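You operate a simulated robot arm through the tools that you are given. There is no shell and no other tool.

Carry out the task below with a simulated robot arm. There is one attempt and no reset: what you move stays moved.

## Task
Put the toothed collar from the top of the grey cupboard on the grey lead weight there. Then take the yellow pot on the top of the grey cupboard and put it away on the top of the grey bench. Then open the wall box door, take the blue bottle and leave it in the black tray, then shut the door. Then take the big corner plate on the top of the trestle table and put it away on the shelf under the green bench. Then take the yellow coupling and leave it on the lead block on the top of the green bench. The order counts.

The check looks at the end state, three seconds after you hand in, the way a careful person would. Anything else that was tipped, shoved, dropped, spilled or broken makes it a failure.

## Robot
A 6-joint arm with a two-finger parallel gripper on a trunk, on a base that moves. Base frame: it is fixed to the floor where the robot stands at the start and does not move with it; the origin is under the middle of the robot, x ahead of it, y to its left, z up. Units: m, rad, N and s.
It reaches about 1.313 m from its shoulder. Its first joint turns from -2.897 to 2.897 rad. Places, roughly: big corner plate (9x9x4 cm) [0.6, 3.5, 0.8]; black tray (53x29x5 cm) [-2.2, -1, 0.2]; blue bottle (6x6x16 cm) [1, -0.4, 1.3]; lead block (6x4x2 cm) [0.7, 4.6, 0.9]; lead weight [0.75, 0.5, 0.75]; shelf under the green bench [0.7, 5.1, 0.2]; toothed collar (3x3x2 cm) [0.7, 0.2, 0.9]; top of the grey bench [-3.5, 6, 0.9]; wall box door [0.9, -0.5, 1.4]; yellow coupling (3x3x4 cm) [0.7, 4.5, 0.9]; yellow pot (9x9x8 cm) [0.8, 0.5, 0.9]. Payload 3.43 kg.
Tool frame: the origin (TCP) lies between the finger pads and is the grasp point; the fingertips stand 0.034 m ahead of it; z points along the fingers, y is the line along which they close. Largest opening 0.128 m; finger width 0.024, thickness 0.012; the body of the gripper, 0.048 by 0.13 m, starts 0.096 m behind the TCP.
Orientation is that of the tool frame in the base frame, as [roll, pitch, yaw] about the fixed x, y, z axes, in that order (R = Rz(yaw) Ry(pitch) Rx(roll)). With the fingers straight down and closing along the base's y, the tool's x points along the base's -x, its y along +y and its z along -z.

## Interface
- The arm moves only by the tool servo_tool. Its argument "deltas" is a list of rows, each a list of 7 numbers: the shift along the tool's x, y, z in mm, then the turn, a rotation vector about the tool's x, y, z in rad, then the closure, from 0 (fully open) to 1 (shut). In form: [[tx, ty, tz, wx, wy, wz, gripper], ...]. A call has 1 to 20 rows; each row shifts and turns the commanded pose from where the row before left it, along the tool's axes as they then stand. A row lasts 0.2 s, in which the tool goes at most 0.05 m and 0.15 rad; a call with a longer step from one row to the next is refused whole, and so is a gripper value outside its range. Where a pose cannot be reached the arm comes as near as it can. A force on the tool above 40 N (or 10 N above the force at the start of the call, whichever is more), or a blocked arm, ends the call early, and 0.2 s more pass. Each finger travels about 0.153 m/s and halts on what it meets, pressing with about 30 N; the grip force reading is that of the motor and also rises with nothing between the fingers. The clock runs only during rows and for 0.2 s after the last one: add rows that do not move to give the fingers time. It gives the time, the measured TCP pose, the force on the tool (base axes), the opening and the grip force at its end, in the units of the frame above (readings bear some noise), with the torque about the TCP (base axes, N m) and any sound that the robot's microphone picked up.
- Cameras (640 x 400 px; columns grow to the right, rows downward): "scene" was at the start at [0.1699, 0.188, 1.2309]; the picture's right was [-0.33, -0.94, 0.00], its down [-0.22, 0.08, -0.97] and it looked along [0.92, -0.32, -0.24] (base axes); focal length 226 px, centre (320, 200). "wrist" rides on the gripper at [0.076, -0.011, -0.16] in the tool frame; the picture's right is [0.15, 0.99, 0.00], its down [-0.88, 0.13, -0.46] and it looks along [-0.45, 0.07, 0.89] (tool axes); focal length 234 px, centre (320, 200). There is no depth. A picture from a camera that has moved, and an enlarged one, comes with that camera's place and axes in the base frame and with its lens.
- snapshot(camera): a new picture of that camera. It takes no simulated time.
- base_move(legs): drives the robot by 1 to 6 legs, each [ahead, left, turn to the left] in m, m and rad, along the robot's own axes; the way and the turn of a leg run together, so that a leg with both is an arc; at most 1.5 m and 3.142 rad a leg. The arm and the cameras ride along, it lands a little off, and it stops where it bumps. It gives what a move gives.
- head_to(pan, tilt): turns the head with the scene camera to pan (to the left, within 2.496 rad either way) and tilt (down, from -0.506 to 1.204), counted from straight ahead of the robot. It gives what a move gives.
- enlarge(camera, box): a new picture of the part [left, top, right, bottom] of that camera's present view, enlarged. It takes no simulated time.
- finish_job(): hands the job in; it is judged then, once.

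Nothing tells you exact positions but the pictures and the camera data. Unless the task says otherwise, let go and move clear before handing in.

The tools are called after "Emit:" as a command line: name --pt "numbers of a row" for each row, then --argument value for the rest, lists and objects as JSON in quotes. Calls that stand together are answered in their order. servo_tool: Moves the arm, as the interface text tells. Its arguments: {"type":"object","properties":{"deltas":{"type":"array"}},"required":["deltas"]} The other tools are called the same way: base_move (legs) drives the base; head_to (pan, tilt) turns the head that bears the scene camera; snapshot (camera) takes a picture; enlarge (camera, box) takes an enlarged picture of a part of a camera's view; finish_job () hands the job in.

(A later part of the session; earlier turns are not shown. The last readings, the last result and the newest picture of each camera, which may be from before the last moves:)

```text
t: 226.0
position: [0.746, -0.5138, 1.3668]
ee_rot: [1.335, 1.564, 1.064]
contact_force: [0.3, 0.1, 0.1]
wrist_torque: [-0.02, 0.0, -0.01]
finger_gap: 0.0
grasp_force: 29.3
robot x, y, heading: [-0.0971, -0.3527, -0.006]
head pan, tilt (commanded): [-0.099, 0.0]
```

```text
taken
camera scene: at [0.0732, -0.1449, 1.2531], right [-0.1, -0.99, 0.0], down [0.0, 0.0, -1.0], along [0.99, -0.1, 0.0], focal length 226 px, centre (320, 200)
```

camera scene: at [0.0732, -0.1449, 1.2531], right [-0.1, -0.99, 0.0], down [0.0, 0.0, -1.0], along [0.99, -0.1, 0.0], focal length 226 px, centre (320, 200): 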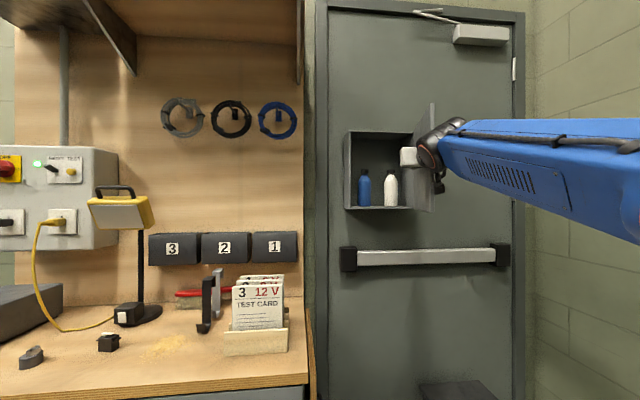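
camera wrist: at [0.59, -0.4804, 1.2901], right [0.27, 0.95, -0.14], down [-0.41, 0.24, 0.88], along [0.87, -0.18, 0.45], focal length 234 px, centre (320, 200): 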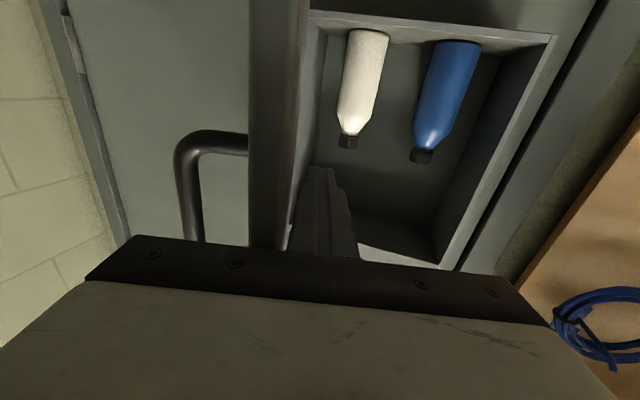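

The door is swinging freely now (about 75°). Continuing to near 90°.

Emit:
servo_tool --pt "0 -4 -0.2 -0.02 0 0 1" --pt "0 -4 -0.2 -0.02 0 0 1" --pt "0 -4 -0.2 -0.02 0 0 1" --pt "0 -4 -0.2 -0.02 0 0 1" --pt "0 -4 -0.2 -0.02 0 0 1" --pt "0 -4 -0.2 -0.02 0 0 1" --pt "0 -4 -0.2 -0.02 0 0 1" --pt "0 -4 -0.2 -0.02 0 0 1" --pt "0 -4 -0.2 -0.02 0 0 1" --pt "0 -4 -0.2 -0.02 0 0 1" --pt "0 -4 -0.2 -0.02 0 0 1" --pt "0 -4 -0.2 -0.02 0 0 1" --pt "0 -4 -0.2 -0.02 0 0 1" --pt "0 -4 -0.2 -0.02 0 0 1"

Emit:
snapshot --camera "wrist"

Emit:
snapshot --camera "scene"

```text
t: 228.1
position: [0.7353, -0.5499, 1.3679]
ee_rot: [0.934, 1.563, 0.85]
contact_force: [-16.6, 1.3, -5.6]
wrist_torque: [0.16, -0.13, -0.49]
finger_gap: 0.0
grasp_force: 30.5
robot x, y, heading: [-0.0983, -0.3546, -0.002]
head pan, tilt (commanded): [-0.099, 0.0]
stopped in row 10: the force on the tool passed its limit at 41 N (the readings are from after the stop); the commanded pose is now the measured one
```

```text
taken
camera wrist: at [0.5757, -0.5475, 1.2901], right [0.08, 0.99, -0.14], down [-0.45, 0.16, 0.88], along [0.89, -0.01, 0.45], focal length 234 px, centre (320, 200)
```

wrist: 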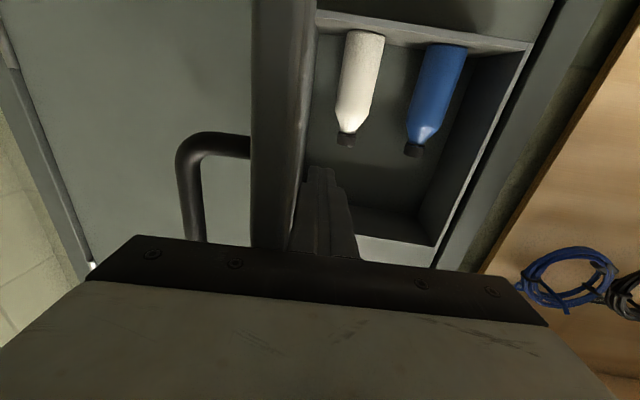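

```text
taken
camera scene: at [0.0721, -0.1448, 1.2532], right [-0.1, -0.99, 0.0], down [0.0, 0.0, -1.0], along [0.99, -0.1, 0.0], focal length 226 px, centre (320, 200)
```

scene: 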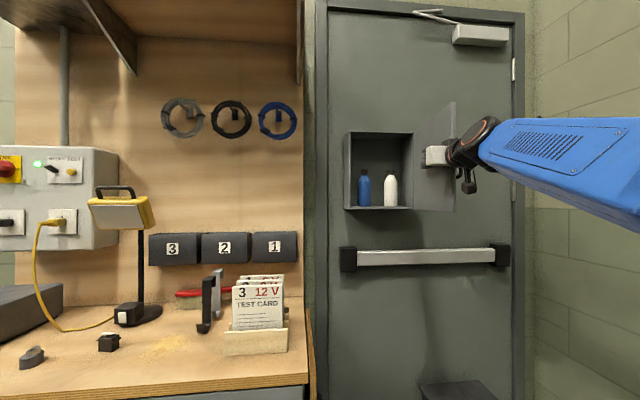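

The door is open to about 85°. I'll move off it to the left and measure the blue bottle's position.

Emit:
servo_tool --pt "0 15 -5 0 0 0 1" --pt "0 30 -30 0 0 0 0.6" --pt "0 40 -40 0.06 0 0 0.4" --pt "0 40 -40 0 0 0 0.4" --pt "0 10 -20 0 0 0 0.4" --pt "0 0 0 0 0 0 0.4"

Emit:
snapshot --camera "wrist"

Emit:
enlarge --camera "scene" --box '[330, 95, 490, 225]'

```text
refused: row 3 steps farther than a row can; nothing moved
```

```text
taken
camera wrist: at [0.5757, -0.5475, 1.2901], right [0.08, 0.99, -0.14], down [-0.45, 0.16, 0.88], along [0.89, -0.01, 0.45], focal length 234 px, centre (320, 200)
```

wrist: 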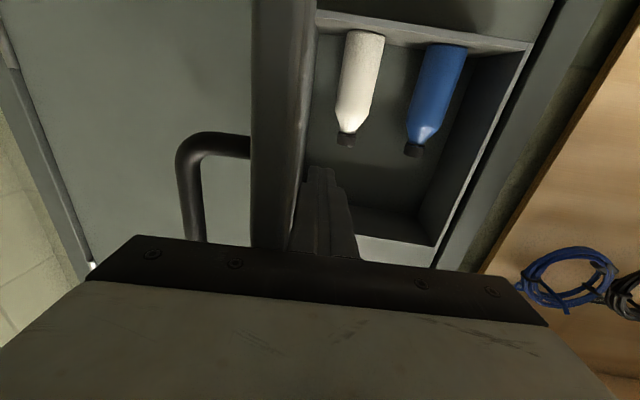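

```text
3.08 times, centred on (410, 160) of scene
camera zoom: at [0.0721, -0.1448, 1.2532], right [-0.1, -0.99, 0.0], down [0.0, 0.0, -1.0], along [0.99, -0.1, 0.0], focal length 695 px, centre (43, 323)
```

zoom: 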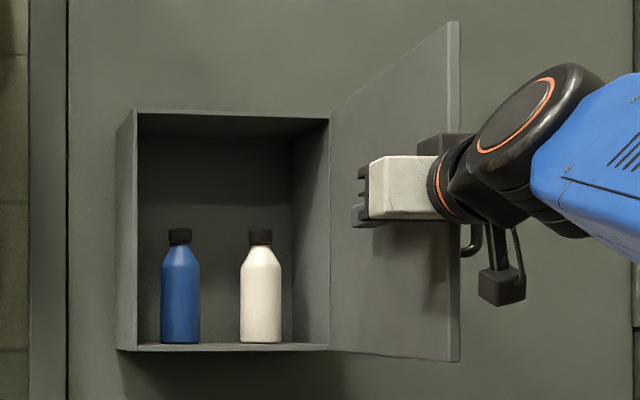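

Emit:
enlarge --camera "wrist" --box '[300, 0, 560, 180]'

Emit:
servo_tool --pt "0 15 -5 0 0 0 1" --pt "0 30 -25 0 0 0 0.6" --pt "0 30 -30 0.06 0 0 0.4" --pt "0 30 -35 0 0 0 0.4" --pt "0 25 -35 0 0 0 0.4" --pt "0 0 0 0 0 0 0.4"

Emit:
snapshot --camera "wrist"

Emit:
snapshot --camera "scene"

```text
2.22 times, centred on (430, 90) of wrist
camera zoom: at [0.5757, -0.5475, 1.2901], right [0.08, 0.99, -0.14], down [-0.45, 0.16, 0.88], along [0.89, -0.01, 0.45], focal length 520 px, centre (76, 444)
```

zoom: 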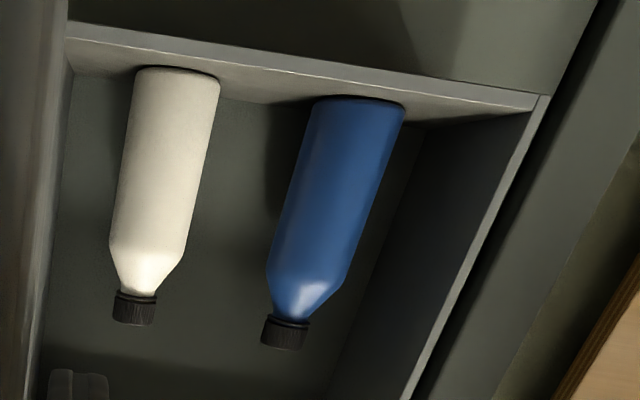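

```text
t: 229.5
position: [0.6191, -0.4061, 1.3675]
ee_rot: [1.263, 1.566, 1.119]
contact_force: [-0.3, -1.6, -0.1]
wrist_torque: [0.01, -0.04, -0.02]
finger_gap: 0.0767
grasp_force: 0.0
robot x, y, heading: [-0.0972, -0.355, -0.003]
head pan, tilt (commanded): [-0.099, 0.0]
```

```text
taken
camera wrist: at [0.4612, -0.3934, 1.2908], right [0.14, 0.98, -0.14], down [-0.43, 0.19, 0.88], along [0.89, -0.06, 0.45], focal length 234 px, centre (320, 200)
```

wrist: 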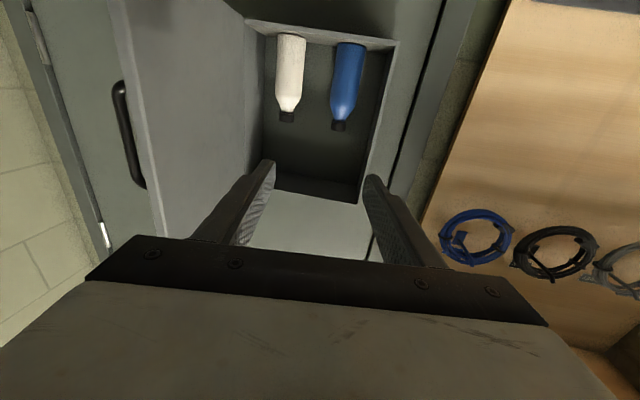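

```text
taken
camera scene: at [0.0729, -0.1449, 1.2531], right [-0.1, -0.99, 0.0], down [0.0, 0.0, -1.0], along [0.99, -0.1, 0.0], focal length 226 px, centre (320, 200)
```

scene: 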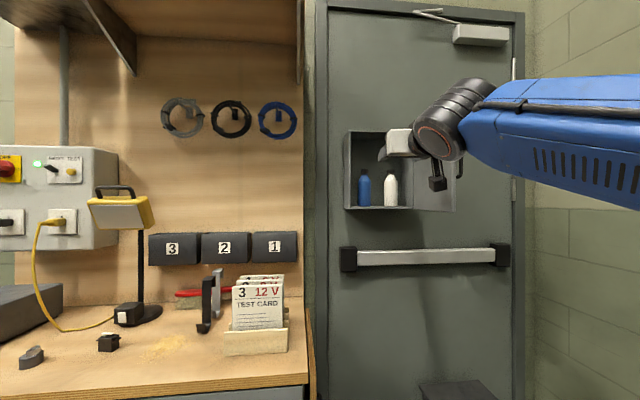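

The blue bottle's axis is at about [0.966, −0.415], standing from z≈1.222 to 1.376. I'll straighten the heading, drop to z≈1.285 and approach.

Emit:
servo_tool --pt "0 0 0 -0.145 0 0 0.36" --pt "27 -3 0 0 0 0 0.36" --pt "27 -3 0 0 0 0 0.36" --pt "28 -2 0 0 0 0 0.36" --pt "0 0 40 0 0 0 0.36" --pt "0 0 40 0 0 0 0.36" --pt "0 0 40 0 0 0 0.36" --pt "0 0 40 0 0 0 0.36" --pt "0 0 0 0 0 0 0.36"

Emit:
snapshot --camera "wrist"

Emit:
enlarge --camera "scene" --box '[330, 95, 490, 225]'

```text
t: 231.5
position: [0.7804, -0.4142, 1.2829]
ee_rot: [1.005, 1.566, 1.005]
contact_force: [-0.5, 0.4, -0.2]
wrist_torque: [0.03, 0.02, -0.01]
finger_gap: 0.082
grasp_force: 0.0
robot x, y, heading: [-0.0964, -0.3506, -0.011]
head pan, tilt (commanded): [-0.099, 0.0]
```

```text
taken
camera wrist: at [0.6221, -0.4248, 1.2066], right [0.0, 0.99, -0.14], down [-0.46, 0.13, 0.88], along [0.89, 0.07, 0.45], focal length 234 px, centre (320, 200)
```

wrist: 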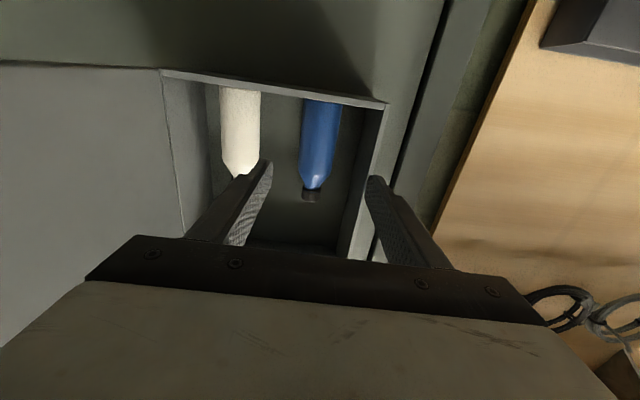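

```text
3.08 times, centred on (410, 160) of scene
camera zoom: at [0.0728, -0.1448, 1.2531], right [-0.1, -0.99, 0.0], down [0.0, 0.0, -1.0], along [0.99, -0.1, 0.0], focal length 695 px, centre (43, 323)
```

zoom: 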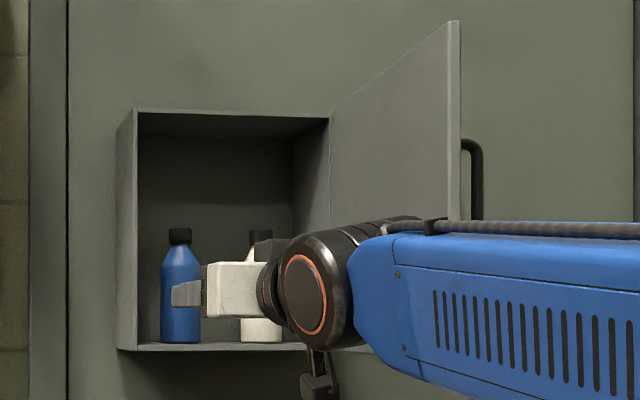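

Alignment is good: the bottle is centred between the fingers. Advancing into the box.

Emit:
servo_tool --pt "0 0 40 0 0 0 0.36" --pt "0 0 40 0 0 0 0.36" --pt "0 0 35 0 0 0 0.36" --pt "0 0 30 0 0 0 0.36" --pt "0 0 0 0 0 0 0.36"

Emit:
snapshot --camera "wrist"

Emit:
enlarge --camera "scene" --box '[330, 95, 490, 225]'

```text
t: 232.7
position: [0.9264, -0.4134, 1.283]
ee_rot: [1.1, 1.565, 1.102]
contact_force: [-0.2, 0.5, -0.4]
wrist_torque: [0.01, 0.01, 0.02]
finger_gap: 0.0818
grasp_force: 0.0
robot x, y, heading: [-0.1, -0.3546, -0.009]
head pan, tilt (commanded): [-0.099, 0.0]
```

```text
taken
camera wrist: at [0.7679, -0.424, 1.2073], right [0.0, 0.99, -0.14], down [-0.46, 0.13, 0.88], along [0.89, 0.07, 0.45], focal length 234 px, centre (320, 200)
```

wrist: 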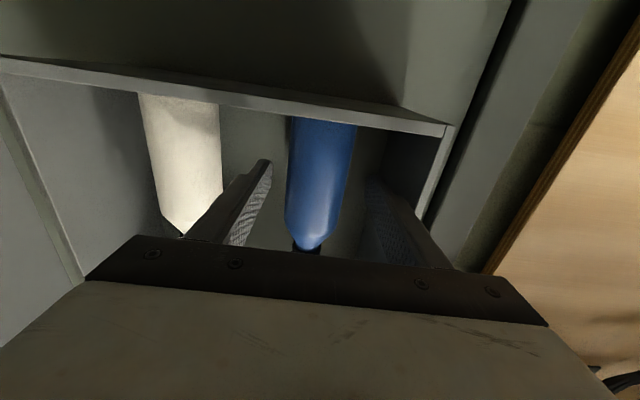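

```text
3.08 times, centred on (410, 160) of scene
camera zoom: at [0.0728, -0.1448, 1.2531], right [-0.1, -0.99, 0.0], down [0.0, 0.0, -1.0], along [0.99, -0.1, 0.0], focal length 695 px, centre (43, 323)
```

zoom: 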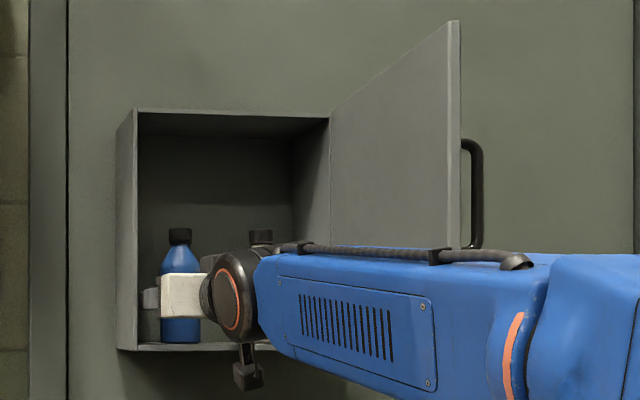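

Emit:
servo_tool --pt "0 0 14 0 0 0 0.36" --pt "0 0 10 0 0 0 0.36" --pt "0 0 0 0 0 0 0.42" --pt "0 0 0 0 0 0 0.48" --pt "0 0 0 0 0 0 0.53" --pt "0 0 0 0 0 0 0.58" --pt "0 0 0 0 0 0 0.7" --pt "0 0 0 0 0 0 0.8" --pt "0 0 0 0 0 0 0.8"

Emit:
snapshot --camera "wrist"

```text
t: 234.7
position: [0.9503, -0.4124, 1.2842]
ee_rot: [1.034, 1.565, 1.035]
contact_force: [1.6, 0.1, 2.0]
wrist_torque: [-0.06, -0.08, 0.02]
finger_gap: 0.0505
grasp_force: 29.5
robot x, y, heading: [-0.0976, -0.3546, -0.002]
head pan, tilt (commanded): [-0.099, 0.0]
```

```text
taken
camera wrist: at [0.7915, -0.424, 1.2082], right [0.0, 0.99, -0.14], down [-0.46, 0.13, 0.88], along [0.89, 0.07, 0.45], focal length 234 px, centre (320, 200)
```

wrist: 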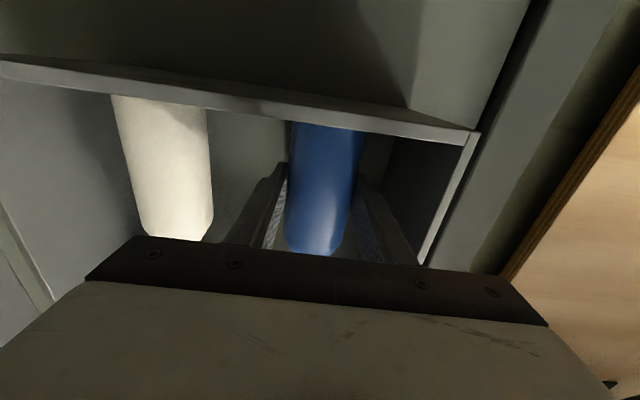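

Gripped at 50 mm. Lifting 15 mm and drawing it straight out.

Emit:
servo_tool --pt "-5 0 0 0 0 0 0.8" --pt "-10 0 0 0 0 0 0.8" --pt "0 0 -10 0 0 0 0.8" --pt "0 0 -25 0 0 0 0.8" --pt "0 0 -35 0 0 0 0.8" --pt "0 0 -40 0 0 0 0.8" --pt "0 0 -40 0 0 0 0.8" --pt "0 0 -40 0 0 0 0.8" --pt "0 0 -40 0 0 0 0.8" --pt "0 0 -40 0 0 0 0.8" --pt "0 0 0 0 0 0 0.8"

Emit:
snapshot --camera "wrist"

Emit:
snapshot --camera "scene"

```text
t: 237.1
position: [0.6825, -0.4139, 1.2987]
ee_rot: [1.077, 1.565, 1.079]
contact_force: [-0.2, -0.3, -2.0]
wrist_torque: [-0.02, 0.01, -0.01]
finger_gap: 0.0506
grasp_force: 29.6
robot x, y, heading: [-0.0973, -0.3536, -0.008]
head pan, tilt (commanded): [-0.099, 0.0]
```

```text
taken
camera wrist: at [0.5229, -0.4245, 1.2228], right [0.0, 0.99, -0.14], down [-0.46, 0.13, 0.88], along [0.89, 0.07, 0.45], focal length 234 px, centre (320, 200)
```

wrist: 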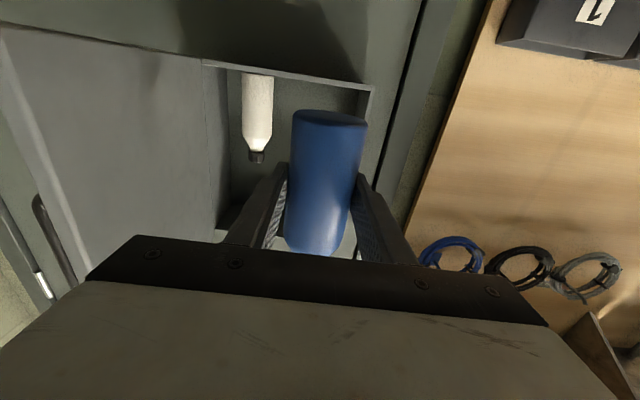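

```text
taken
camera scene: at [0.073, -0.1448, 1.2531], right [-0.1, -0.99, 0.0], down [0.0, 0.0, -1.0], along [0.99, -0.1, 0.0], focal length 226 px, centre (320, 200)
```

scene: 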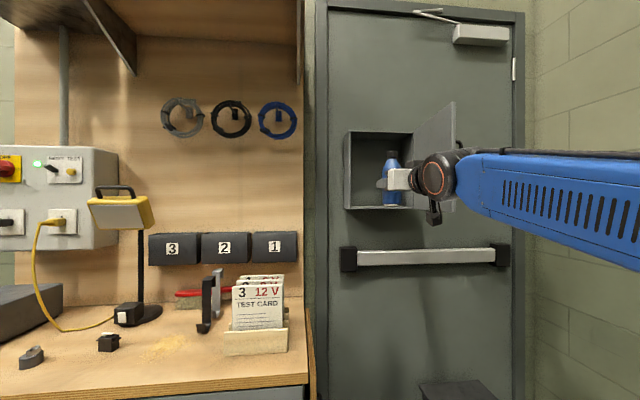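

The bottle is out of the box. Now I'll carry it to the side table with the black tray: back up, step into the open floor and turn to face that wall.

Emit:
base_move --legs '[[-1.0, 0, 0], [0, 0.85, 0], [-0.5, 0, 0], [0, 0, -1.567], [0, -0.55, 0]]'

Emit:
head_to --pan -0.1 --tilt 0.5

Emit:
snapshot --camera "scene"

Emit:
snapshot --camera "wrist"

```text
t: 255.5
position: [-2.2044, -0.2705, 1.2995]
ee_rot: [1.07, 1.565, -0.503]
contact_force: [1.3, -0.5, -2.1]
wrist_torque: [0.04, -0.01, 0.04]
finger_gap: 0.0506
grasp_force: 30.1
robot x, y, heading: [-2.1442, 0.5066, -1.572]
head pan, tilt (commanded): [-0.099, 0.0]
```

```text
t: 256.5
position: [-2.2037, -0.272, 1.2984]
ee_rot: [1.075, 1.564, -0.499]
contact_force: [0.6, 0.0, -1.9]
wrist_torque: [0.04, 0.02, -0.01]
finger_gap: 0.0508
grasp_force: 29.6
robot x, y, heading: [-2.1439, 0.5103, -1.573]
head pan, tilt (commanded): [-0.099, 0.499]
```

```text
taken
camera scene: at [-1.9315, 0.3368, 1.207], right [-0.99, 0.1, 0.0], down [0.05, 0.48, -0.88], along [-0.09, -0.87, -0.48], focal length 226 px, centre (320, 200)
```

scene: 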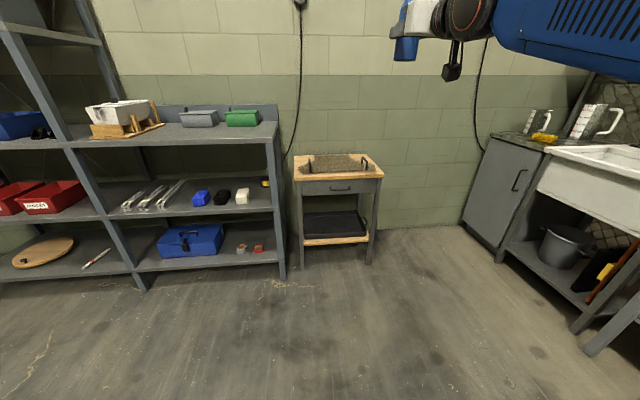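

```text
taken
camera wrist: at [-2.2142, -0.1116, 1.2229], right [0.99, 0.0, -0.14], down [0.13, 0.46, 0.88], along [0.06, -0.89, 0.45], focal length 234 px, centre (320, 200)
```

wrist: 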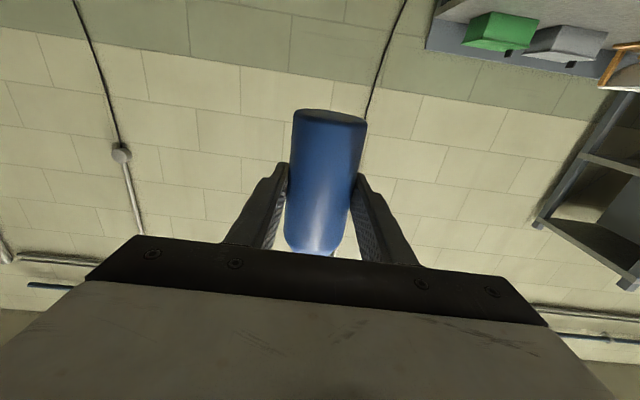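

Emit:
enlarge --camera "scene" --box '[280, 140, 400, 275]'

Emit:
enlarge --camera "scene" --box '[290, 200, 380, 260]'

```text
2.96 times, centred on (340, 208) of scene
camera zoom: at [-1.9315, 0.3368, 1.207], right [-0.99, 0.1, 0.0], down [0.05, 0.48, -0.88], along [-0.09, -0.87, -0.48], focal length 669 px, centre (261, 178)
```

zoom: 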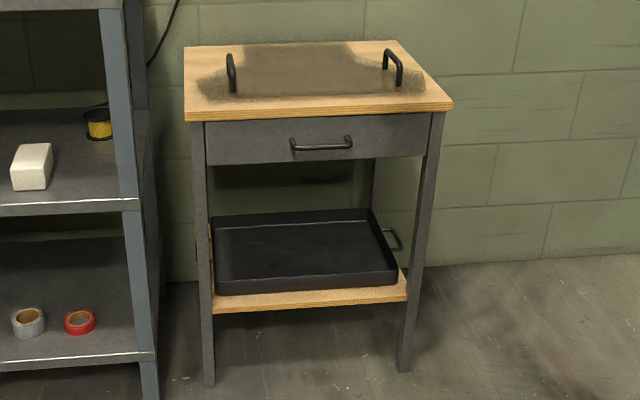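

```text
6.67 times, centred on (335, 230) of scene
camera zoom: at [-1.9315, 0.3368, 1.207], right [-0.99, 0.1, 0.0], down [0.05, 0.48, -0.88], along [-0.09, -0.87, -0.48], focal length 1505 px, centre (220, 0)
```

zoom: 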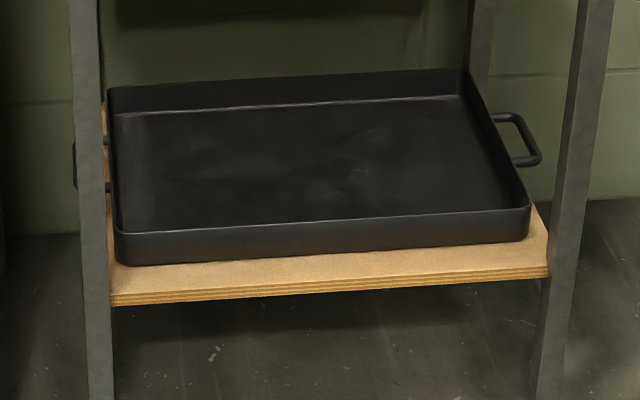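

The tray's rim is at about z≈0.27 between x −1.95…−2.38 and y −0.895…−1.17, under a drawer at z≈0.59. I'll lower the bottle here over open floor first, keeping it upright.

Emit:
servo_tool --pt "45 0 4 0 0 0 0.8" --pt "45 0 4 0 0 0 0.8" --pt "45 0 4 0 0 0 0.8" --pt "45 0 4 0 0 0 0.8" --pt "45 0 4 0 0 0 0.8" --pt "45 0 4 0 0 0 0.8" --pt "45 0 4 0 0 0 0.8" --pt "45 0 4 0 0 0 0.8" --pt "45 0 4 0 0 0 0.8" --pt "45 0 4 0 0 0 0.8" --pt "0 0 0 0 0 0 0.8"

Emit:
snapshot --camera "scene"

Emit:
snapshot --camera "wrist"

```text
t: 258.9
position: [-2.1609, -0.3057, 0.8657]
ee_rot: [1.356, 1.566, -0.224]
contact_force: [0.6, 0.4, -3.0]
wrist_torque: [0.0, -0.01, 0.01]
finger_gap: 0.0506
grasp_force: 30.1
out of reach, approached as far as the arm can: row 3, 6, 7, 8, 9, 10
robot x, y, heading: [-2.1432, 0.5111, -1.579]
head pan, tilt (commanded): [-0.099, 0.499]
```

```text
taken
camera scene: at [-1.9315, 0.3369, 1.2069], right [-0.99, 0.1, 0.0], down [0.05, 0.48, -0.88], along [-0.09, -0.87, -0.48], focal length 226 px, centre (320, 200)
```

scene: 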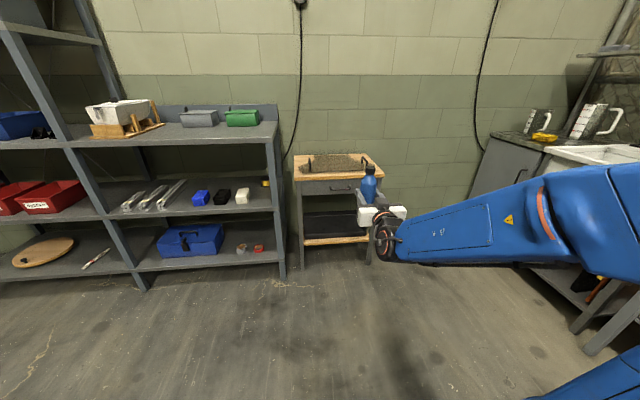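

```text
taken
camera wrist: at [-2.17, -0.1445, 0.7893], right [0.99, -0.01, -0.14], down [0.13, 0.46, 0.88], along [0.06, -0.89, 0.45], focal length 234 px, centre (320, 200)
```

wrist: 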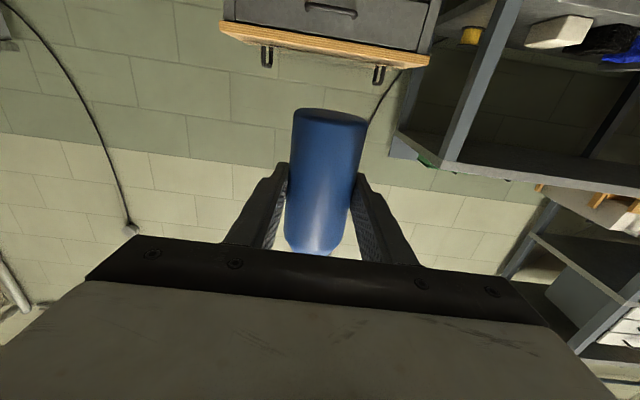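

The arm ran close to a wrist singularity but the bottle is still upright and held. I'll continue downward in smaller steps and watch.

Emit:
servo_tool --pt "25 0 0 0 0 0 0.8" --pt "25 0 0 0 0 0 0.8" --pt "25 0 0 0 0 0 0.8" --pt "25 0 0 0 0 0 0.8" --pt "25 0 0 0 0 0 0.8" --pt "0 0 0 0 0 0 0.8"

Emit:
snapshot --camera "scene"

```text
t: 260.3
position: [-2.1346, -0.3563, 0.7799]
ee_rot: [1.284, 1.567, -0.298]
contact_force: [-0.5, -0.1, -1.8]
wrist_torque: [0.03, 0.0, 0.02]
finger_gap: 0.0507
grasp_force: 30.4
out of reach, approached as far as the arm can: row 1, 2, 3, 4, 5
robot x, y, heading: [-2.1448, 0.5072, -1.58]
head pan, tilt (commanded): [-0.099, 0.499]
```

```text
taken
camera scene: at [-1.9315, 0.3369, 1.2069], right [-0.99, 0.1, 0.0], down [0.05, 0.48, -0.88], along [-0.09, -0.87, -0.48], focal length 226 px, centre (320, 200)
```

scene: 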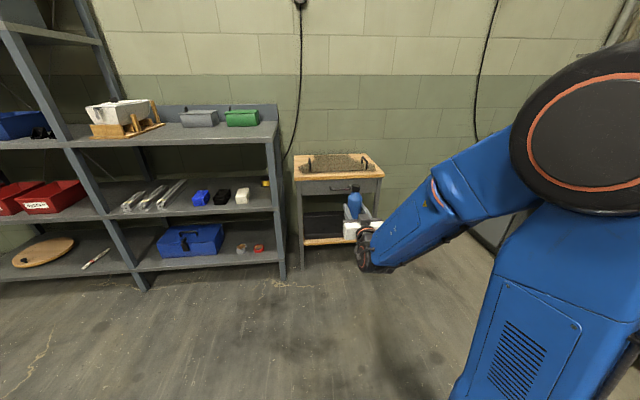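

The limit seems to depend on how far forward the arm is, so I'll move forward as I lower, still over open floor.

Emit:
servo_tool --pt "20 0 20 0 0 0 0.8" --pt "20 0 20 0 0 0 0.8" --pt "20 0 20 0 0 0 0.8" --pt "20 0 20 0 0 0 0.8" --pt "20 0 20 0 0 0 0.8" --pt "0 0 0 0 0 0 0.8"

Emit:
snapshot --camera "scene"

```text
t: 261.7
position: [-2.1026, -0.458, 0.7033]
ee_rot: [-1.668, 1.552, 3.039]
contact_force: [0.5, 0.4, -1.9]
wrist_torque: [0.02, 0.01, 0.01]
finger_gap: 0.0508
grasp_force: 30.2
out of reach, approached as far as the arm can: row 1, 2, 3, 4, 5
robot x, y, heading: [-2.1429, 0.507, -1.576]
head pan, tilt (commanded): [-0.099, 0.499]
```

```text
taken
camera scene: at [-1.9314, 0.3369, 1.2069], right [-0.99, 0.1, 0.0], down [0.05, 0.48, -0.88], along [-0.09, -0.87, -0.48], focal length 226 px, centre (320, 200)
```

scene: 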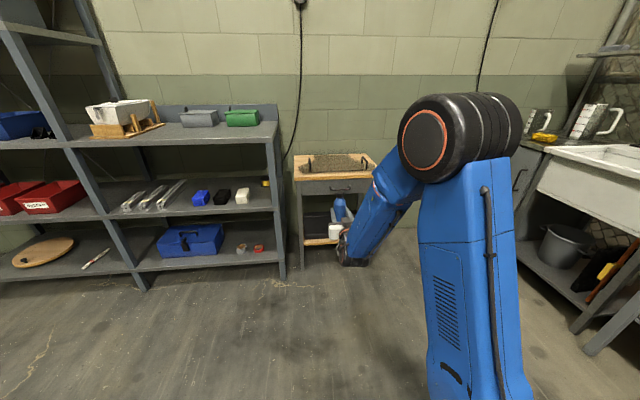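

Reach keeps being limited in this straight-ahead pose; I'll try turning the tool somewhat to the right relative to the robot, which should relax the wrist.

Emit:
servo_tool --pt "0 0 0 0.12 0 0 0.8" --pt "0 0 0 0.12 0 0 0.8" --pt "0 0 0 0.12 0 0 0.8" --pt "0 0 0 0.12 0 0 0.8" --pt "20 0 0 0 0 0 0.8" --pt "20 0 0 0 0 0 0.8" --pt "20 0 0 0 0 0 0.8" --pt "20 0 0 0 0 0 0.8" --pt "0 0 0 0 0 0 0.8"

Emit:
snapshot --camera "scene"

```text
t: 263.7
position: [-2.1016, -0.4583, 0.625]
ee_rot: [1.6, 1.566, -0.449]
contact_force: [-0.6, -0.3, -2.7]
wrist_torque: [0.0, 0.01, 0.0]
finger_gap: 0.0504
grasp_force: 30.1
robot x, y, heading: [-2.1401, 0.5064, -1.577]
head pan, tilt (commanded): [-0.099, 0.499]
```

```text
taken
camera scene: at [-1.9314, 0.3368, 1.2069], right [-0.99, 0.1, 0.0], down [0.05, 0.48, -0.88], along [-0.09, -0.87, -0.48], focal length 226 px, centre (320, 200)
```

scene: 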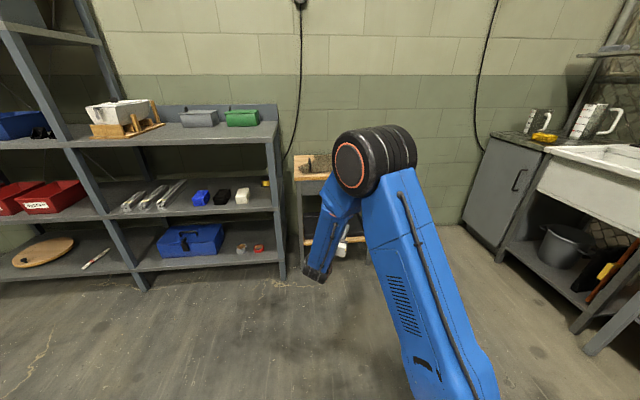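

That frees the wrist. Continuing down.

Emit:
servo_tool --pt "28 0 0 0 0 0 0.8" --pt "28 0 0 0 0 0 0.8" --pt "28 0 0 0 0 0 0.8" --pt "28 0 0 0 0 0 0.8" --pt "28 0 0 0 0 0 0.8" --pt "28 0 0 0 0 0 0.8" --pt "28 0 0 0 0 0 0.8" --pt "28 0 0 0 0 0 0.8" --pt "28 0 0 0 0 0 0.8" --pt "28 0 0 0 0 0 0.8" --pt "0 0 0 0 0 0 0.8"

Emit:
snapshot --camera "scene"

Emit:
snapshot --camera "wrist"

```text
t: 266.1
position: [-2.0526, -0.5328, 0.408]
ee_rot: [-1.957, 1.565, 2.268]
contact_force: [0.1, 0.0, -1.6]
wrist_torque: [0.01, -0.01, 0.01]
finger_gap: 0.0506
grasp_force: 29.9
out of reach, approached as far as the arm can: row 4, 5, 6, 7, 8, 9, 10
robot x, y, heading: [-2.1437, 0.5101, -1.575]
head pan, tilt (commanded): [-0.099, 0.499]
```

```text
taken
camera scene: at [-1.9314, 0.3368, 1.2069], right [-0.99, 0.1, 0.0], down [0.05, 0.48, -0.88], along [-0.09, -0.87, -0.48], focal length 226 px, centre (320, 200)
```

scene: 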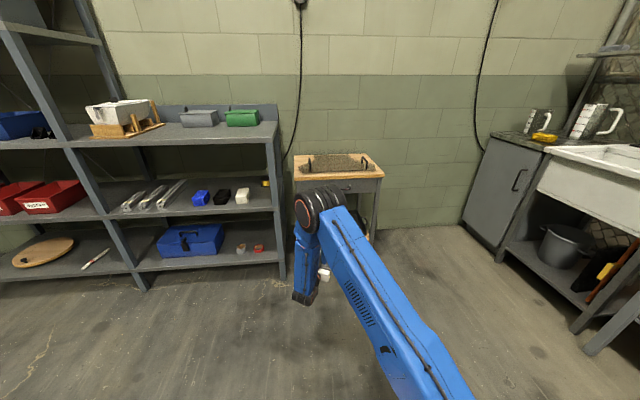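

```text
taken
camera wrist: at [-1.9885, -0.3853, 0.3346], right [0.87, -0.46, -0.15], down [0.33, 0.34, 0.88], along [-0.35, -0.82, 0.45], focal length 234 px, centre (320, 200)
```

wrist: 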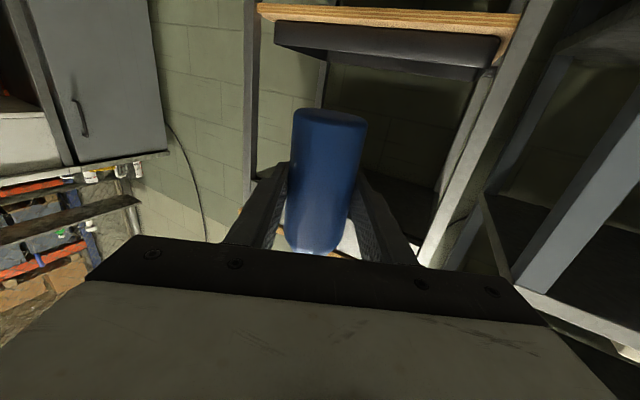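

Emit:
servo_tool --pt "0 0 0 0.12 0 0 0.8" --pt "0 0 0 0.12 0 0 0.8" --pt "0 0 0 0.12 0 0 0.8" --pt "20 0 0 0 0 0 0.8" --pt "20 0 0 0 0 0 0.8" --pt "20 0 0 0 0 0 0.8" --pt "10 0 0 0 0 0 0.8" --pt "0 0 0 0 0 0 0.8"

Emit:
snapshot --camera "wrist"

Emit:
snapshot --camera "scene"

```text
t: 267.9
position: [-2.0527, -0.5334, 0.3396]
ee_rot: [1.91, 1.566, -0.502]
contact_force: [0.2, 0.1, -1.3]
wrist_torque: [0.02, 0.01, 0.0]
finger_gap: 0.0506
grasp_force: 30.0
robot x, y, heading: [-2.1419, 0.5116, -1.573]
head pan, tilt (commanded): [-0.099, 0.499]
```

```text
taken
camera wrist: at [-1.9406, -0.418, 0.2644], right [0.66, -0.74, -0.14], down [0.42, 0.21, 0.88], along [-0.62, -0.64, 0.45], focal length 234 px, centre (320, 200)
```

wrist: 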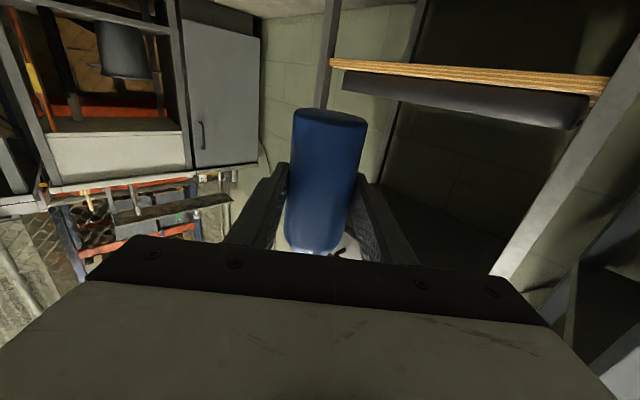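

```text
taken
camera scene: at [-1.9313, 0.3368, 1.2069], right [-0.99, 0.1, 0.0], down [0.05, 0.48, -0.88], along [-0.09, -0.87, -0.48], focal length 226 px, centre (320, 200)
```

scene: 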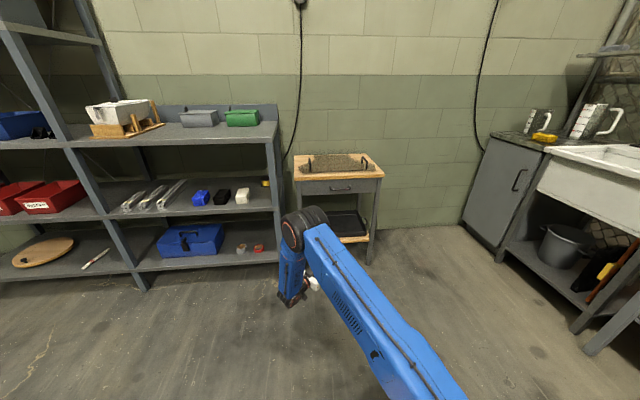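

Now the bottle is low (z≈0.34) and stable, with the tool pointing to the robot's right. I'll sidestep and turn the robot so that the tool points into the tray opening between the table legs.

Emit:
base_move --legs '[[0, -0.46, 0], [0, 0, 0.424]]'

Emit:
head_to --pan 0.3 --tilt 0.6

Emit:
snapshot --camera "scene"

Emit:
snapshot --camera "wrist"

```text
t: 271.9
position: [-2.0922, -0.4009, 0.339]
ee_rot: [1.92, 1.566, -0.065]
contact_force: [0.0, 0.5, -1.3]
wrist_torque: [-0.02, -0.01, -0.02]
finger_gap: 0.0505
grasp_force: 30.4
robot x, y, heading: [-2.6058, 0.5094, -1.149]
head pan, tilt (commanded): [-0.099, 0.499]
```

```text
t: 272.8
position: [-2.0925, -0.4003, 0.3397]
ee_rot: [1.929, 1.565, -0.059]
contact_force: [0.1, 0.3, -1.3]
wrist_torque: [0.04, 0.0, 0.0]
finger_gap: 0.0506
grasp_force: 30.1
robot x, y, heading: [-2.6061, 0.5093, -1.15]
head pan, tilt (commanded): [0.3, 0.6]
```

```text
taken
camera scene: at [-2.3115, 0.4615, 1.1978], right [-0.75, -0.66, 0.0], down [-0.37, 0.42, -0.83], along [0.54, -0.62, -0.56], focal length 226 px, centre (320, 200)
```

scene: 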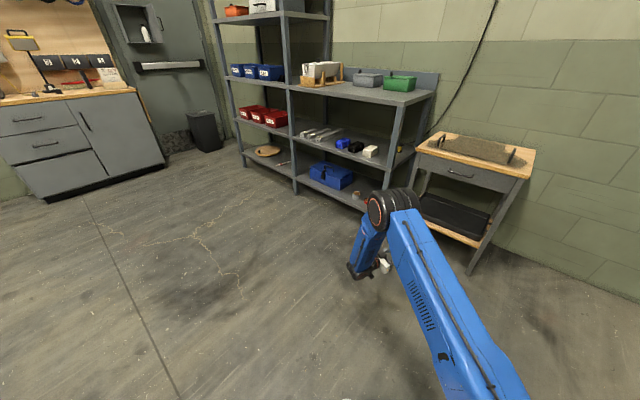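

```text
taken
camera wrist: at [-2.0375, -0.249, 0.2645], right [0.91, -0.4, -0.14], down [0.3, 0.36, 0.88], along [-0.3, -0.84, 0.45], focal length 234 px, centre (320, 200)
```

wrist: 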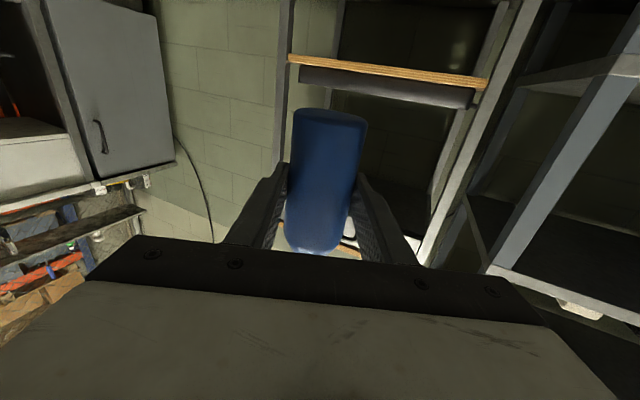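

The tray rim is at z≈0.275. I'll raise the bottle a little to clear it and drive to a pre-position 20 cm short.

Emit:
servo_tool --pt "-18 0 0 0 0 0 0.8" --pt "-20 0 0 0 0 0 0.8" --pt "0 0 0 0 0 0 0.8"

Emit:
base_move --legs '[[0.309, -0.132, 0]]'

Emit:
head_to --pan 0.1 --tilt 0.75

Emit:
snapshot --camera "scene"

Emit:
snapshot --camera "wrist"

```text
t: 273.6
position: [-2.0932, -0.3994, 0.3779]
ee_rot: [1.972, 1.565, -0.013]
contact_force: [0.0, -0.3, -0.9]
wrist_torque: [0.05, -0.01, -0.01]
finger_gap: 0.0505
grasp_force: 30.0
robot x, y, heading: [-2.6075, 0.511, -1.152]
head pan, tilt (commanded): [0.3, 0.6]
```

```text
t: 275.8
position: [-2.086, -0.7322, 0.3778]
ee_rot: [1.93, 1.567, -0.051]
contact_force: [0.7, 0.2, -1.9]
wrist_torque: [0.02, 0.05, -0.03]
finger_gap: 0.0507
grasp_force: 29.9
robot x, y, heading: [-2.6013, 0.1763, -1.152]
head pan, tilt (commanded): [0.3, 0.6]
```

```text
t: 276.5
position: [-2.0859, -0.7313, 0.3778]
ee_rot: [1.942, 1.566, -0.04]
contact_force: [1.2, -0.5, -2.2]
wrist_torque: [-0.02, 0.01, 0.01]
finger_gap: 0.0508
grasp_force: 30.0
robot x, y, heading: [-2.5988, 0.1758, -1.145]
head pan, tilt (commanded): [0.099, 0.75]
```

```text
taken
camera scene: at [-2.3233, 0.1226, 1.185], right [-0.87, -0.5, 0.0], down [-0.34, 0.59, -0.73], along [0.37, -0.63, -0.68], focal length 226 px, centre (320, 200)
```

scene: 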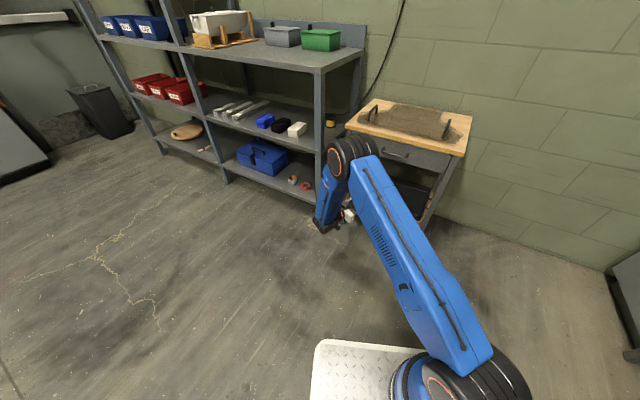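

```text
taken
camera wrist: at [-2.0306, -0.5811, 0.3027], right [0.91, -0.4, -0.14], down [0.3, 0.37, 0.88], along [-0.3, -0.84, 0.45], focal length 234 px, centre (320, 200)
```

wrist: 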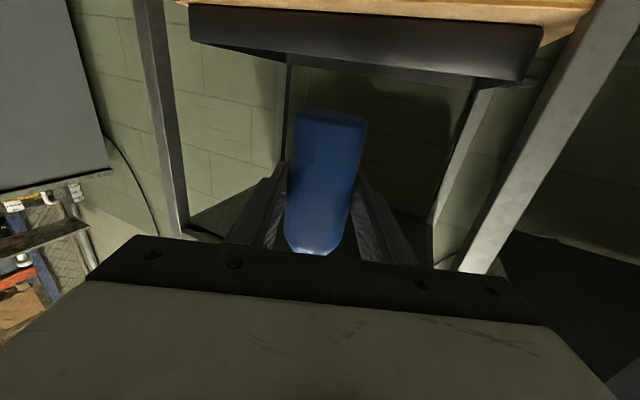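

Rim confirmed at z≈0.275 and the path between the legs is clear. Driving the last 20 cm along the tool direction.

Emit:
base_move --legs '[[0.134, -0.1487, 0]]'

Emit:
snapshot --camera "wrist"

Emit:
snapshot --camera "scene"

```text
t: 278.1
position: [-2.17, -0.9153, 0.3781]
ee_rot: [1.937, 1.566, -0.045]
contact_force: [-0.4, 0.5, -1.9]
wrist_torque: [0.04, 0.01, 0.04]
finger_gap: 0.0507
grasp_force: 30.4
robot x, y, heading: [-2.6819, -0.0069, -1.147]
head pan, tilt (commanded): [0.099, 0.75]
```

```text
taken
camera wrist: at [-2.1132, -0.7644, 0.3027], right [0.91, -0.4, -0.14], down [0.3, 0.36, 0.88], along [-0.3, -0.84, 0.45], focal length 234 px, centre (320, 200)
```

wrist: 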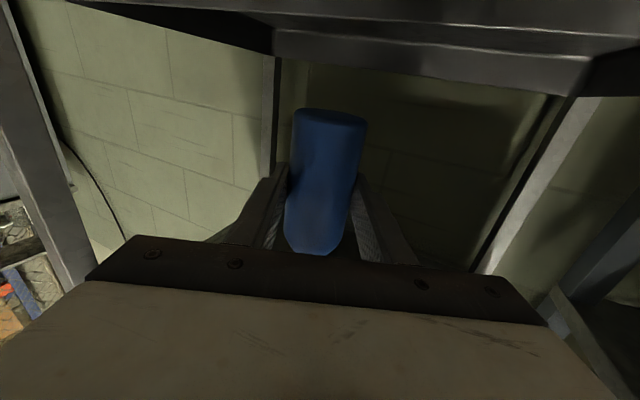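

```text
taken
camera scene: at [-2.4052, -0.0603, 1.1849], right [-0.87, -0.5, 0.0], down [-0.34, 0.59, -0.73], along [0.36, -0.63, -0.68], focal length 226 px, centre (320, 200)
```

scene: 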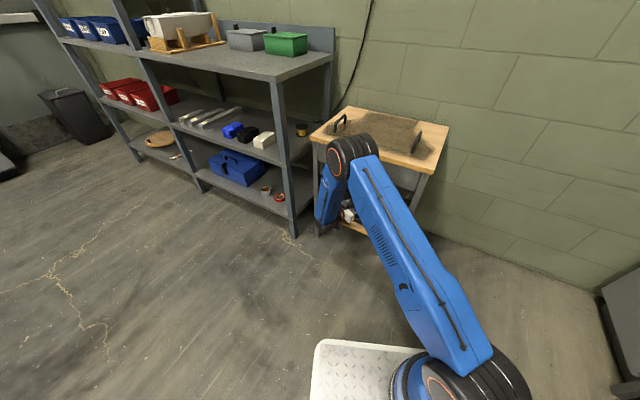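

Emit:
enlarge --camera "wrist" --box '[200, 0, 500, 190]'

Emit:
enlarge --camera "scene" --box '[280, 90, 460, 250]'

```text
2.11 times, centred on (350, 95) of wrist
camera zoom: at [-2.1132, -0.7644, 0.3027], right [0.91, -0.4, -0.14], down [0.3, 0.36, 0.88], along [-0.3, -0.84, 0.45], focal length 493 px, centre (257, 421)
```

zoom: 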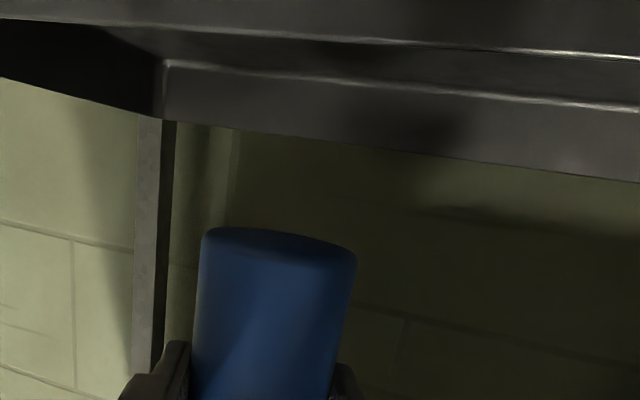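

```text
2.50 times, centred on (370, 170) of scene
camera zoom: at [-2.4052, -0.0603, 1.1849], right [-0.87, -0.5, 0.0], down [-0.34, 0.59, -0.73], along [0.36, -0.63, -0.68], focal length 564 px, centre (195, 275)
```

zoom: 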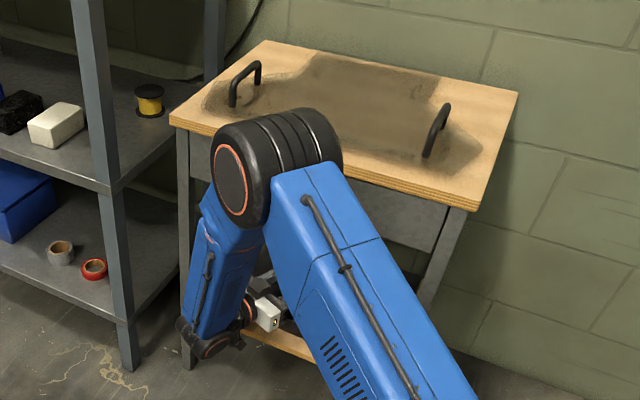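

From this view the tray floor is at z≈0.238 and its rim at 0.274, so the fingers will clear the rim when the bottle stands. I'll move 20 mm further in and start lowering in small steps.

Emit:
servo_tool --pt "0 0 10 0 0 0 0.8" --pt "0 0 10 0 0 0 0.8" --pt "8 0 0 0 0 0 0.8" --pt "8 0 0 0 0 0 0.8" --pt "8 0 0 0 0 0 0.8" --pt "0 0 0 0 0 0 0.8"

Emit:
enlarge --camera "wrist" --box '[200, 0, 500, 190]'

Emit:
enlarge --camera "scene" --box '[280, 90, 460, 250]'

```text
t: 279.5
position: [-2.1765, -0.9339, 0.3543]
ee_rot: [1.89, 1.566, -0.094]
contact_force: [0.1, -0.5, -2.2]
wrist_torque: [0.01, 0.04, -0.01]
finger_gap: 0.0504
grasp_force: 29.7
robot x, y, heading: [-2.6825, -0.0062, -1.145]
head pan, tilt (commanded): [0.099, 0.75]
```

```text
2.11 times, centred on (350, 95) of wrist
camera zoom: at [-2.1211, -0.7829, 0.2786], right [0.91, -0.4, -0.14], down [0.3, 0.37, 0.88], along [-0.3, -0.84, 0.45], focal length 493 px, centre (257, 421)
```

zoom: 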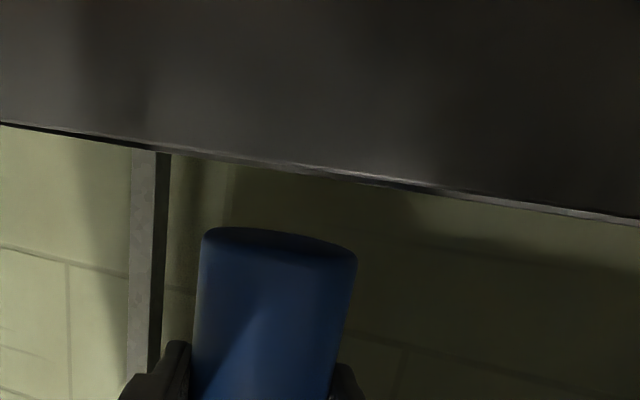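

```text
2.50 times, centred on (370, 170) of scene
camera zoom: at [-2.4052, -0.0604, 1.1849], right [-0.87, -0.5, 0.0], down [-0.34, 0.59, -0.73], along [0.36, -0.63, -0.68], focal length 564 px, centre (195, 275)
```

zoom: 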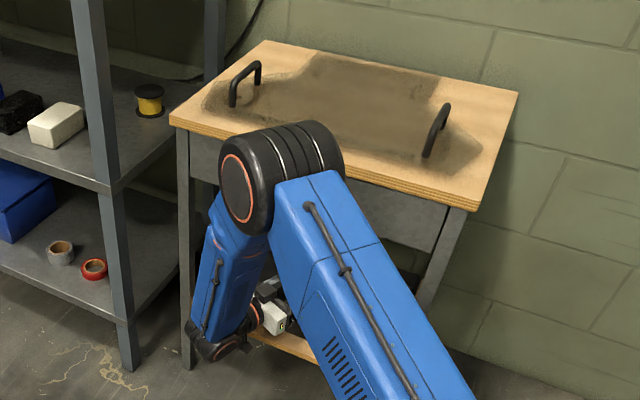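

Emit:
servo_tool --pt "8 0 0 0 0 0 0.8" --pt "8 0 0 0 0 0 0.8" --pt "8 0 0 0 0 0 0.8" --pt "8 0 0 0 0 0 0.8" --pt "0 0 0 0 0 0 0.8"

Emit:
servo_tool --pt "5 0 0 0 0 0 0.8" --pt "0 0 0 0 0 0 0.8"

Emit:
snapshot --camera "wrist"

Emit:
snapshot --camera "scene"

```text
t: 280.7
position: [-2.177, -0.9332, 0.3227]
ee_rot: [1.934, 1.565, -0.052]
contact_force: [0.4, -0.4, -2.5]
wrist_torque: [0.0, -0.02, 0.02]
finger_gap: 0.0503
grasp_force: 30.0
robot x, y, heading: [-2.6831, -0.0048, -1.147]
head pan, tilt (commanded): [0.099, 0.75]
```

```text
t: 281.3
position: [-2.1754, -0.9333, 0.3174]
ee_rot: [1.906, 1.567, -0.078]
contact_force: [0.8, -0.4, -1.2]
wrist_torque: [0.03, 0.0, 0.0]
finger_gap: 0.0504
grasp_force: 30.4
robot x, y, heading: [-2.6806, -0.0057, -1.151]
head pan, tilt (commanded): [0.099, 0.75]
```

```text
taken
camera wrist: at [-2.1206, -0.7825, 0.242], right [0.91, -0.4, -0.14], down [0.3, 0.37, 0.88], along [-0.3, -0.84, 0.45], focal length 234 px, centre (320, 200)
```

wrist: 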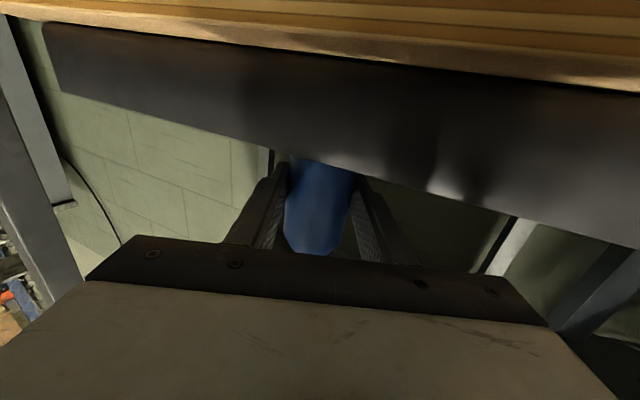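

```text
taken
camera scene: at [-2.4052, -0.0603, 1.1849], right [-0.87, -0.5, 0.0], down [-0.34, 0.59, -0.73], along [0.36, -0.63, -0.68], focal length 226 px, centre (320, 200)
```

scene: 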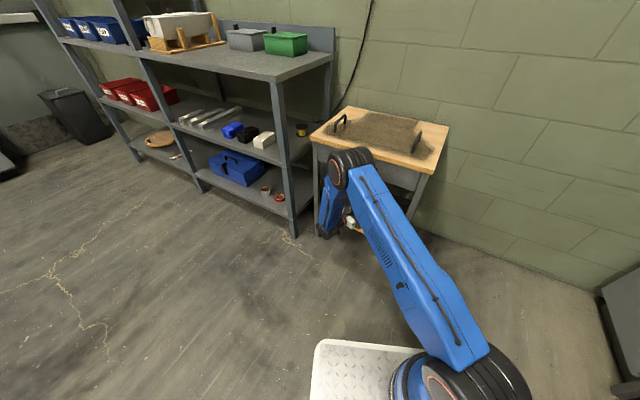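

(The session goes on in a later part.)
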